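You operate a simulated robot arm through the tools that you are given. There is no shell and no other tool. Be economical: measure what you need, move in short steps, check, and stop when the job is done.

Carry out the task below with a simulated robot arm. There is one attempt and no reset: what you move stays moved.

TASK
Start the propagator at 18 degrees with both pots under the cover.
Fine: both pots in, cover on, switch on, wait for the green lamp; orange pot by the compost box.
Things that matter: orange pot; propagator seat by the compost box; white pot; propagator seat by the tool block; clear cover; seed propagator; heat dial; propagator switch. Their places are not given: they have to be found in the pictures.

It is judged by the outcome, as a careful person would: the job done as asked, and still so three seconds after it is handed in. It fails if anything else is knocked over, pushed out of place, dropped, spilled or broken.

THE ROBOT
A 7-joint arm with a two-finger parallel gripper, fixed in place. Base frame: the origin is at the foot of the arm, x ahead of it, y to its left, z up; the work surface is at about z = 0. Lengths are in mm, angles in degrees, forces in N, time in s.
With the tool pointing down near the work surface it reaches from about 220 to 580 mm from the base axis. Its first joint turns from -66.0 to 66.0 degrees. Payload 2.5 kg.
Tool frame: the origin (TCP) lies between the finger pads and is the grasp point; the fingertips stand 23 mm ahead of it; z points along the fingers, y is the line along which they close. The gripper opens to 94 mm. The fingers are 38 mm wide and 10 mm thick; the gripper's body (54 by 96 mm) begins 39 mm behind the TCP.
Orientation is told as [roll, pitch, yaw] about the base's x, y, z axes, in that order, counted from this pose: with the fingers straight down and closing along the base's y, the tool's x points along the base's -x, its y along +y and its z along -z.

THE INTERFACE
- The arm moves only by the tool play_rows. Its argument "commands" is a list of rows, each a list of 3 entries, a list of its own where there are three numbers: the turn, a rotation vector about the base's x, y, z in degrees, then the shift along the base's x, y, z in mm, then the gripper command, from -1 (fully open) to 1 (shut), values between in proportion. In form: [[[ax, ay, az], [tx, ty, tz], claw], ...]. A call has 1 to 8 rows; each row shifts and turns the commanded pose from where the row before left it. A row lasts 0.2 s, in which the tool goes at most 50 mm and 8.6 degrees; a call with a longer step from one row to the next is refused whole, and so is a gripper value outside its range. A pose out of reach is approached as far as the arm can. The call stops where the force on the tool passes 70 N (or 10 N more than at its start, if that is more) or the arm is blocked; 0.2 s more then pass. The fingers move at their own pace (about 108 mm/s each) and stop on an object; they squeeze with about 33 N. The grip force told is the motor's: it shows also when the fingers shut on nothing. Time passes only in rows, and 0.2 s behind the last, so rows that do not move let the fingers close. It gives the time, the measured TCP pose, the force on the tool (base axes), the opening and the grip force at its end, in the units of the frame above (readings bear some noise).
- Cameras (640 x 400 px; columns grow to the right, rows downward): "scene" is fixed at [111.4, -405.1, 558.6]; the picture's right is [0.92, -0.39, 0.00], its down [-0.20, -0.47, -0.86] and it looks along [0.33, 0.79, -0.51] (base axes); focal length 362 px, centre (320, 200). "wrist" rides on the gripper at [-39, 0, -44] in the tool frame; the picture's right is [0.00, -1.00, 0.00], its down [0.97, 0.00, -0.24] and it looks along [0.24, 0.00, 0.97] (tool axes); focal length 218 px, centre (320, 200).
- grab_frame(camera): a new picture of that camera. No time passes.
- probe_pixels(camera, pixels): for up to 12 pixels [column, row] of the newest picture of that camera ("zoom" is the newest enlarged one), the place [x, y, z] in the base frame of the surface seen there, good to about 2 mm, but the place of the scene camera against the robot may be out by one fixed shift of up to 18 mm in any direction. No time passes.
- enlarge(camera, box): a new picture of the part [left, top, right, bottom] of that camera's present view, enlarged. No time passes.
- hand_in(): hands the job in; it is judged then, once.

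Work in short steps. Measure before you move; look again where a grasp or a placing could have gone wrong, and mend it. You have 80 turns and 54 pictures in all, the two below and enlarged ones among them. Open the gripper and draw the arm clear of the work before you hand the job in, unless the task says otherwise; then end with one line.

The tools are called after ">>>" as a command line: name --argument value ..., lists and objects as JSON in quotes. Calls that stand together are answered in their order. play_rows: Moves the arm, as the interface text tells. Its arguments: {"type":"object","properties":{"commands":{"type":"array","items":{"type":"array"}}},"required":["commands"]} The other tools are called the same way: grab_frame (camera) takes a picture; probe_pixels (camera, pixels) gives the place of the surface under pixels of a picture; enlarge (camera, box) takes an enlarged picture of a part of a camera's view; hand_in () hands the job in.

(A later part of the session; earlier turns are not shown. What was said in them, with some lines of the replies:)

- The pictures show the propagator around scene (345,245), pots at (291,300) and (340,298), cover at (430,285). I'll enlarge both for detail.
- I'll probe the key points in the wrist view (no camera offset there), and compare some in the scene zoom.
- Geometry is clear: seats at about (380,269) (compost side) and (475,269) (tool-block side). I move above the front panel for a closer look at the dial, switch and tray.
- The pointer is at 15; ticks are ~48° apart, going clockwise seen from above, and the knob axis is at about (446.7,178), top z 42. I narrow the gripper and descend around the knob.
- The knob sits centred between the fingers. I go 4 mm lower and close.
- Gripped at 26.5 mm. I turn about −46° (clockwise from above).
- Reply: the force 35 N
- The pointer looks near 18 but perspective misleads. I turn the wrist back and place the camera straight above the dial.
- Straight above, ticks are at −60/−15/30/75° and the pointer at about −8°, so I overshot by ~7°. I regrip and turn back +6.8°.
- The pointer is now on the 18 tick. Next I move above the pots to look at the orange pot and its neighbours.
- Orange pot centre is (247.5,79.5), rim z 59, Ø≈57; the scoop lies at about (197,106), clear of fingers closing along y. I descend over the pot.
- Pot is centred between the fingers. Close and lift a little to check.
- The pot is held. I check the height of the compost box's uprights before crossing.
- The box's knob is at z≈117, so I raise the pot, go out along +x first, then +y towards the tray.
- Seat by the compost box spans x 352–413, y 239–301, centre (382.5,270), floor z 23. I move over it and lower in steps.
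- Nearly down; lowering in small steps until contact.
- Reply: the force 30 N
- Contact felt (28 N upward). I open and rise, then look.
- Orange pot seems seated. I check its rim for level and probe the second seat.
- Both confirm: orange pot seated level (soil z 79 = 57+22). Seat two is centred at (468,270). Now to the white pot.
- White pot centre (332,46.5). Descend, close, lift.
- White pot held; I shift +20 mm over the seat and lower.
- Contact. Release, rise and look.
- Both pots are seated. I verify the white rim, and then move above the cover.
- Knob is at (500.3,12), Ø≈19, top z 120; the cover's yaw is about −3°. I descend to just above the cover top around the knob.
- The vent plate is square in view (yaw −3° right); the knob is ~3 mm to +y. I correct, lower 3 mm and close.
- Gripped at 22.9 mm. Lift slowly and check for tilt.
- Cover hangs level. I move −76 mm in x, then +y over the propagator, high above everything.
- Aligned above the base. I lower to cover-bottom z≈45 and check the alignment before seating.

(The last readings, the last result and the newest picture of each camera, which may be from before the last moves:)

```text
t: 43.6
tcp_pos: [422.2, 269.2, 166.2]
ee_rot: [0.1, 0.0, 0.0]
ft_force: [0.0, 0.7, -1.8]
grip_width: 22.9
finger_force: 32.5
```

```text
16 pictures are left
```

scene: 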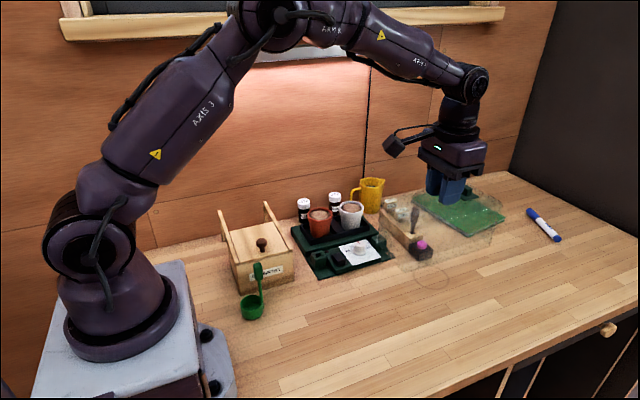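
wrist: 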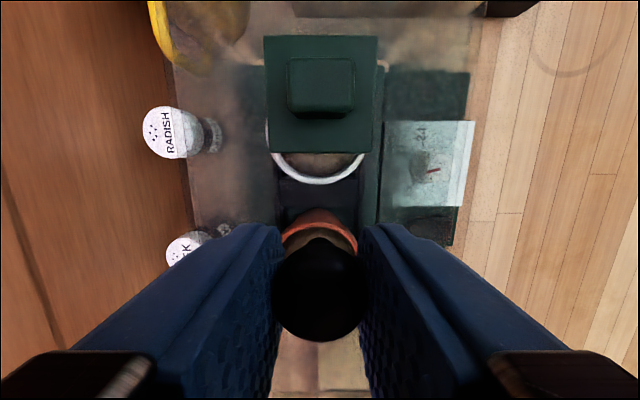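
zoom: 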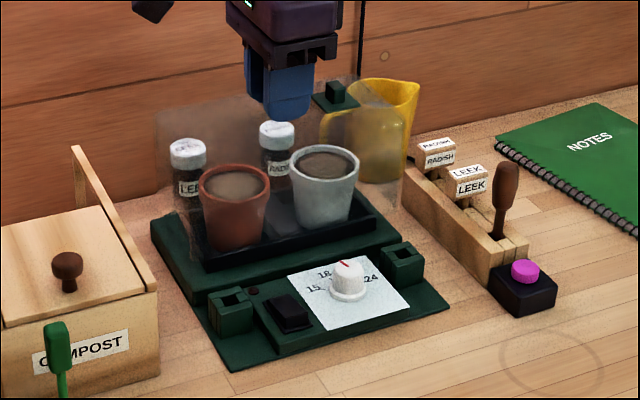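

Cover looks centred over the tray. Lowering in small steps to contact (expected TCP z≈142).

>>> play_rows --commands '[[[0, 0, 0], [1, 0.5, -10], 1], [[0, 0, 0], [0, 0, -8], 1], [[0, 0, 0], [0, 0, -3], 1], [[0, 0, 0], [0, 0, 0], 1]]'

>>> play_rows --commands '[[[0, 0, 0], [0, 0, -1], 1], [[0, 0, 0], [0, 0, -1], 1], [[0, 0, 0], [0, 0, 0], 1]]'

```text
t: 44.6
tcp_pos: [425.9, 271.0, 147.1]
ee_rot: [0.0, 0.0, -0.1]
ft_force: [-0.3, 1.0, -0.7]
grip_width: 23.0
finger_force: 33.3
```

```text
t: 45.4
tcp_pos: [425.0, 271.8, 143.7]
ee_rot: [0.0, 0.0, 0.0]
ft_force: [-0.4, 0.7, -1.7]
grip_width: 22.8
finger_force: 32.8
```

>>> play_rows --commands '[[[0, 0, 0], [0, -0.5, -1], 1], [[0, 0, 0], [0, 0, -1], 1], [[0, 0, 0], [0, 0, 0], 1]]'

>>> enlarge --camera "scene" --box '[270, 170, 430, 290]'

```text
t: 46.2
tcp_pos: [425.4, 271.5, 141.9]
ee_rot: [0.0, 0.0, 0.1]
ft_force: [0.7, -0.4, -1.2]
grip_width: 23.2
finger_force: 32.7
```

```text
3.33 times, centred on (350, 230) of scene
```

zoom: 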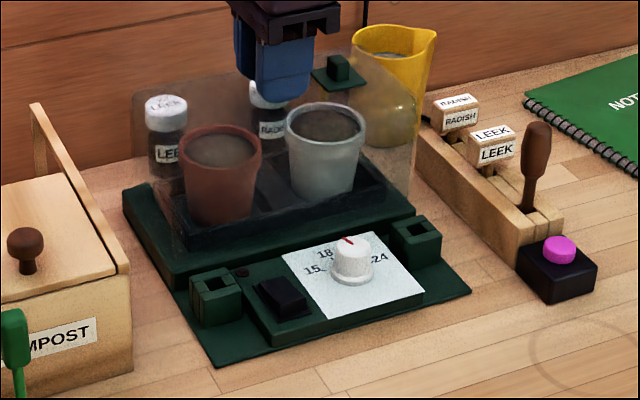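

>>> play_rows --commands '[[[0, 0, 0], [0, 0, -1], 1], [[0, 0, 0], [0, 0, -1], 1], [[0, 0, 0], [0, 0, 0], 1]]'

```text
t: 47.0
tcp_pos: [427.6, 271.4, 141.3]
ee_rot: [0.1, 0.0, 0.0]
ft_force: [-4.1, 1.4, 12.2]
grip_width: 23.0
finger_force: 33.3
```

Contact at z≈141, as expected for the base plate. Release, rise straight up, look.

>>> play_rows --commands '[[[0, 0, 0], [0, 0, 0], 0.6], [[0, 0, 0], [0, 0, 0], 0.3], [[0, 0, 0], [0, 0, 0], 0.3], [[0, 0, 0], [0, 0, 20], 0.3], [[0, 0, 0], [0, 0, 45], 0.3], [[0, 0, 0], [-20, 0, 45], 0.3], [[0, 0, 0], [-15, -30, 0], 0.3]]'

>>> enlarge --camera "scene" --box '[270, 170, 430, 290]'

>>> grab_frame --camera "wrist"

```text
t: 48.6
tcp_pos: [391.0, 240.4, 251.4]
ee_rot: [-0.1, -0.1, 0.1]
ft_force: [-0.4, -0.4, 0.3]
grip_width: 32.9
finger_force: 0.0
```

```text
3.33 times, centred on (350, 230) of scene
```

zoom: 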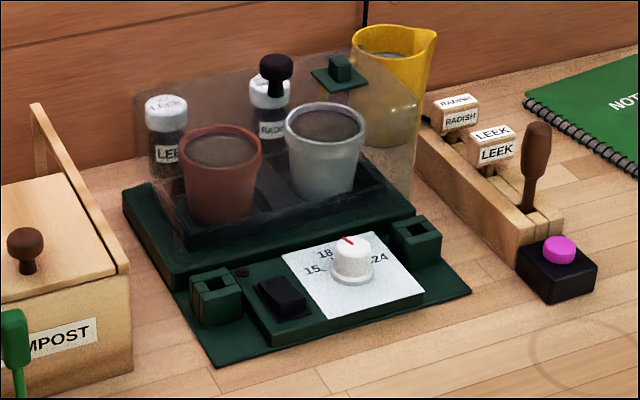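

```text
13 pictures are left
```

wrist: 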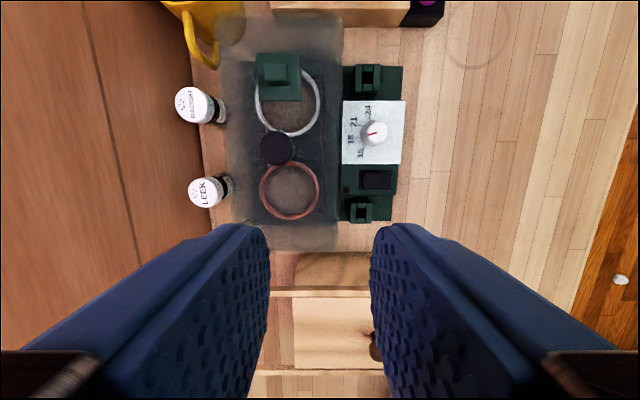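

Cover is on. I check its level, and enlarge the switch.

>>> probe_pixels --camera "wrist" --pixels '[[277, 148], [278, 75], [297, 97], [375, 180], [375, 172], [375, 188], [367, 180], [388, 180], [348, 187]]'

>>> enlarge --camera "wrist" --box '[330, 150, 410, 200]'

>>> enlarge --camera "scene" --box '[315, 220, 385, 270]'

```text
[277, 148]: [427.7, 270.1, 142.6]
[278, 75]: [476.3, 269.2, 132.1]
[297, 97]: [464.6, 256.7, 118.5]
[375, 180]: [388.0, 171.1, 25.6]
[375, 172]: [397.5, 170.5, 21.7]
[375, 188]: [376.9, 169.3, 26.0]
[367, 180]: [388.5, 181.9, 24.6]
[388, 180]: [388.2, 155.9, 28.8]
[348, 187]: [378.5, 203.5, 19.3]
```

```text
8.00 times, centred on (370, 175) of wrist
```

zoom: 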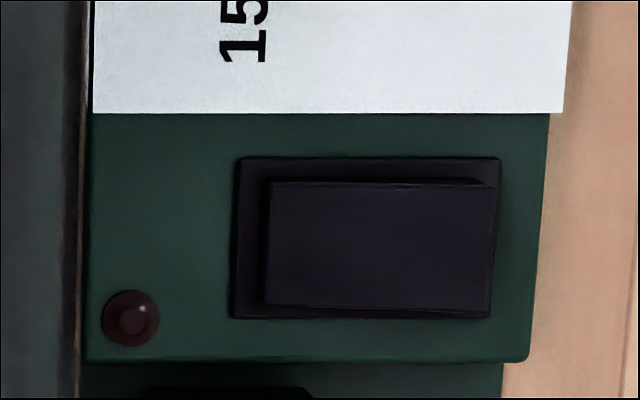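

```text
8.00 times, centred on (350, 245) of scene
```

zoom: 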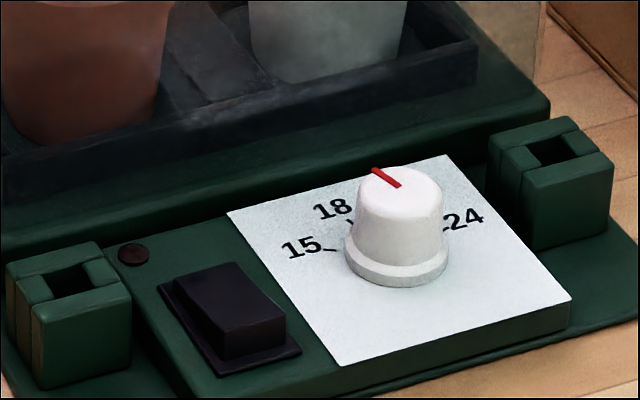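

The cover is level (knob z 142.6). The rocker (x 377–397, y 153–184) is raised at its front end (z≈29 vs 24.6), so I'll press the front end with closed fingers at about (388,153).

>>> play_rows --commands '[[[0, 0, 0], [-3, -44, 0], 1], [[0, 0, 0], [0, -43, 0], 1], [[0, 0, 0], [0, 0, -45], 1], [[0, 0, 0], [0, 0, -45], 1], [[0, 0, 0], [0, 0, -45], 1], [[0, 0, 0], [0, 0, -46], 1], [[0, 0, 0], [0, 0, 0], 1]]'

>>> enlarge --camera "scene" --box '[305, 210, 385, 270]'

```text
t: 50.2
tcp_pos: [391.4, 154.7, 70.1]
ee_rot: [0.0, 0.0, 0.0]
ft_force: [0.4, -0.4, 0.5]
grip_width: 0.0
finger_force: 33.6
```

```text
6.67 times, centred on (345, 240) of scene
```

zoom: 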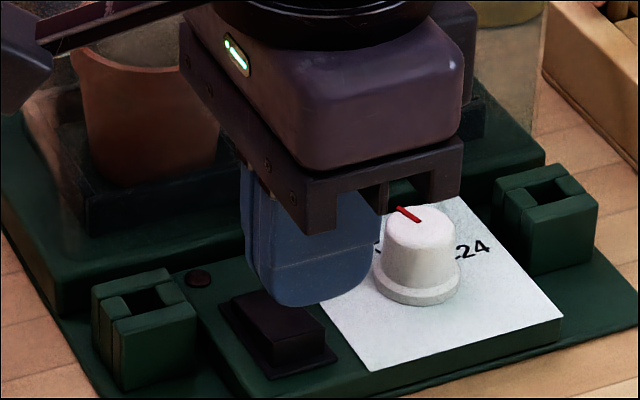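

Slight shift (−3.5,−2), then press down in small steps.

>>> play_rows --commands '[[[0, 0, 0], [-3.5, -2.5, -12], 1], [[0, 0, 0], [0, 0, -5], 1], [[0, 0, 0], [0, 0, -2], 1], [[0, 0, 0], [0, 0, -2], 1], [[0, 0, 0], [0, 0, 0], 1]]'

>>> enlarge --camera "scene" --box '[305, 210, 385, 270]'

```text
t: 51.4
tcp_pos: [384.9, 151.2, 48.1]
ee_rot: [-0.1, 0.0, 0.0]
ft_force: [0.3, 0.1, 0.5]
grip_width: 0.1
finger_force: 33.3
```

```text
6.67 times, centred on (345, 240) of scene
```

zoom: 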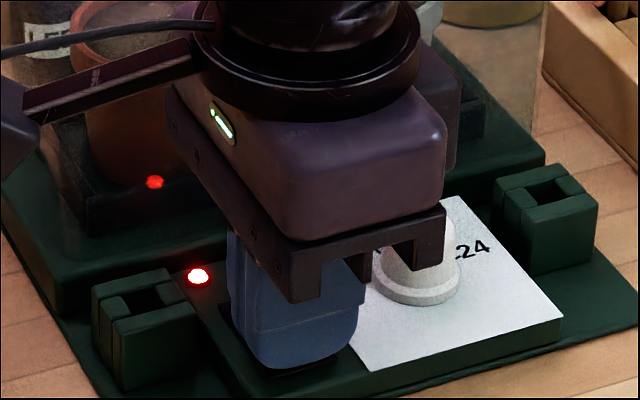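

The lamp lit red: it is on and heating. I rise straight up, draw back from the work and wait.

>>> play_rows --commands '[[[0, 0, 0], [0, 0, 30], 1], [[0, 0, 0], [0, 0, 45], 1], [[0, 0, 0], [0, 0, 45], 1], [[0, 0, 0], [0, -30, 45], 0], [[0, 0, 0], [0, -40, 20], -1], [[0, 0, 0], [0, -40, 0], -1], [[0, 0, 0], [0, 0, 0], -1], [[0, 0, 0], [0, 0, 0], -1]]'

>>> play_rows --commands '[[[0, 0, 0], [0, 0, 0], -1], [[0, 0, 0], [0, 0, 0], -1], [[0, 0, 0], [0, 0, 0], -1], [[0, 0, 0], [0, 0, 0], -1], [[0, 0, 0], [0, 0, 0], -1], [[0, 0, 0], [0, 0, 0], -1], [[0, 0, 0], [0, 0, 0], -1], [[0, 0, 0], [0, 0, 0], -1]]'

>>> play_rows --commands '[[[0, 0, 0], [0, 0, 0], -1], [[0, 0, 0], [0, 0, 0], -1], [[0, 0, 0], [0, 0, 0], -1], [[0, 0, 0], [0, 0, 0], -1], [[0, 0, 0], [0, 0, 0], -1], [[0, 0, 0], [0, 0, 0], -1], [[0, 0, 0], [0, 0, 0], -1], [[0, 0, 0], [0, 0, 0], -1]]'

>>> enlarge --camera "scene" --box '[250, 160, 450, 285]'

```text
refused: row 4 steps farther than a row can; nothing moved
```

```text
t: 51.9
tcp_pos: [385.7, 122.2, 48.6]
ee_rot: [-2.7, 1.2, -1.6]
ft_force: [-28.2, -62.6, 61.0]
grip_width: 59.5
finger_force: 0.0
stopped in row 2: the force on the tool passed its limit (the readings are from after the stop); the commanded pose is now the measured one
```

```text
t: 53.7
tcp_pos: [386.1, 125.6, 49.2]
ee_rot: [-2.5, 1.0, -1.6]
ft_force: [-27.8, -62.5, 70.0]
grip_width: 57.8
finger_force: 0.0
```

```text
3.20 times, centred on (350, 222) of scene
```

zoom: 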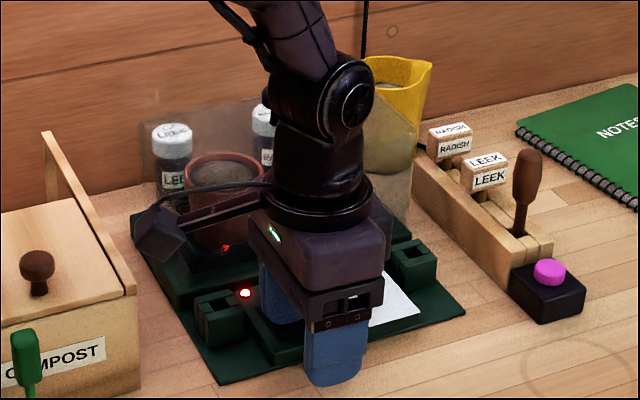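

My first retreat was refused (row too long), so the fingers opened while still down and pushed against the rocker. I relieve it by narrowing the fingers slightly, then rise straight up.

>>> play_rows --commands '[[[0, 0, 0], [0, 0, 0], 0.1], [[0, 0, 0], [0, 0, 0], 0.1], [[0, 0, 0], [0, 0, 0], 0.1]]'

```text
t: 54.5
tcp_pos: [387.6, 138.5, 47.5]
ee_rot: [-1.3, 0.3, -1.0]
ft_force: [-1.1, -16.9, 30.5]
grip_width: 34.9
finger_force: 0.1
```

>>> play_rows --commands '[[[0, 0, 0], [0, 0, 0], 0.6], [[0, 0, 0], [0, 0, 0], 0.6], [[0, 0, 0], [0, 0, 20], 0.6], [[0, 0, 0], [0, 0, 40], 0.6], [[0, 0, 0], [0, 0, 45], 0.6], [[0, 0, 0], [0, 0, 40], 0.6]]'

>>> grab_frame --camera "wrist"

```text
t: 55.9
tcp_pos: [386.6, 136.7, 190.8]
ee_rot: [-1.3, 0.6, -0.9]
ft_force: [-0.5, 0.1, 0.1]
grip_width: 18.8
finger_force: 0.1
```

```text
7 pictures are left
```

wrist: 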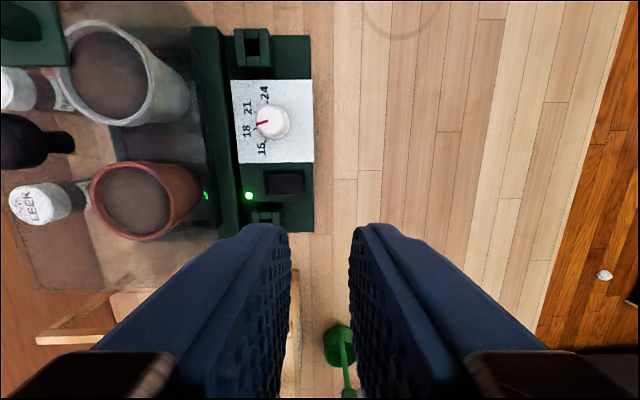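

The lamp is green. I check that the propagator hasn't shifted and the dial is still at 18.

>>> probe_pixels --camera "wrist" --pixels '[[312, 37], [313, 230], [270, 122], [132, 200], [105, 75], [285, 182], [272, 182], [300, 182], [312, 134]]'

>>> play_rows --commands '[[[1.3, -0.6, 0.9], [22, 15, 30], 0.6], [[0, 0, 0], [0, 25, 10], 0], [[0, 0, 0], [0, 0, 0], -1], [[0, 0, 0], [0, 0, 0], -1], [[0, 0, 0], [0, 0, 0], -1]]'

>>> grab_frame --camera "wrist"

>>> enlarge --camera "wrist" --box '[240, 80, 440, 205]'

```text
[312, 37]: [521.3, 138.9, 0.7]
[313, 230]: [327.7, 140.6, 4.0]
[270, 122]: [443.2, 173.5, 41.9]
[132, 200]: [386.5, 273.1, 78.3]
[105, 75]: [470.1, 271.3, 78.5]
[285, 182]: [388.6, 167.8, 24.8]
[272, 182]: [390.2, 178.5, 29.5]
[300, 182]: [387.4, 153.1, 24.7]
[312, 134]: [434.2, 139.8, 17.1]
```

```text
t: 57.1
tcp_pos: [406.9, 178.0, 233.2]
ee_rot: [0.0, 0.0, 0.1]
ft_force: [-0.1, 1.1, 0.5]
grip_width: 94.2
finger_force: 0.0
```

```text
6 pictures are left
```

wrist: 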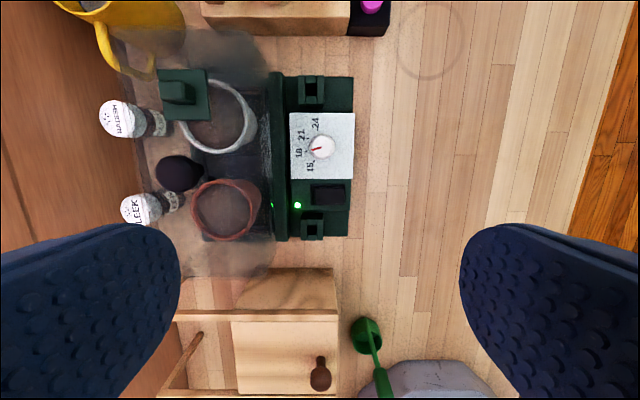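

```text
3.20 times, centred on (340, 142) of wrist
```

zoom: 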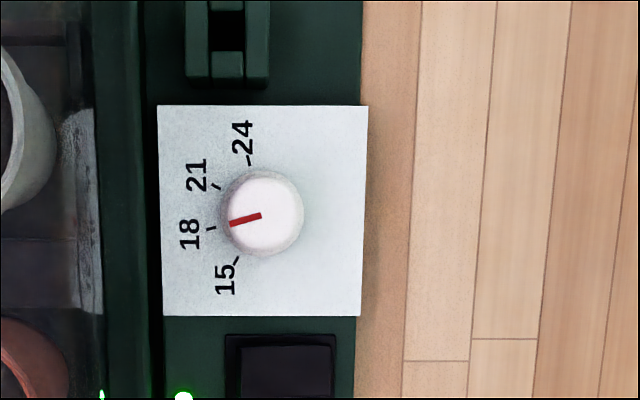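

Propagator is where it was, dial at 18, lamp green, cover and pots in place. I draw the arm clear and take a last look.

>>> play_rows --commands '[[[0, 0, 0], [-10, -30, 30], -1], [[0, 0, 0], [-10, -40, 20], -1], [[0, 0, 0], [-10, -40, 0], -1], [[0, 0, 0], [-10, -40, 0], -1], [[0, 0, 0], [-10, -40, 0], -1], [[0, 0, 0], [0, 0, 0], -1]]'

>>> grab_frame --camera "scene"

```text
t: 58.5
tcp_pos: [359.7, -8.7, 280.2]
ee_rot: [0.0, 0.0, 0.1]
ft_force: [-0.6, 0.1, -0.2]
grip_width: 94.2
finger_force: 0.1
```

```text
4 pictures are left
```

scene: 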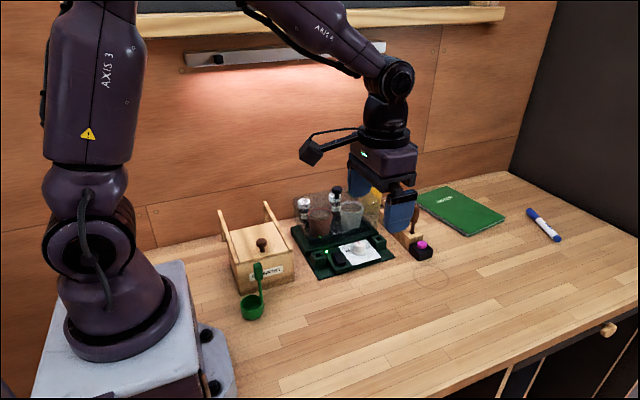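

All in order; handing in.

>>> hand_in

```text
The job is handed in.
```

The propagator is running at 18 degrees with the green lamp lit, both pots under the cover and the orange pot by the compost box; my fingers opened against the switch once while retreating, but nothing had shifted when I checked.
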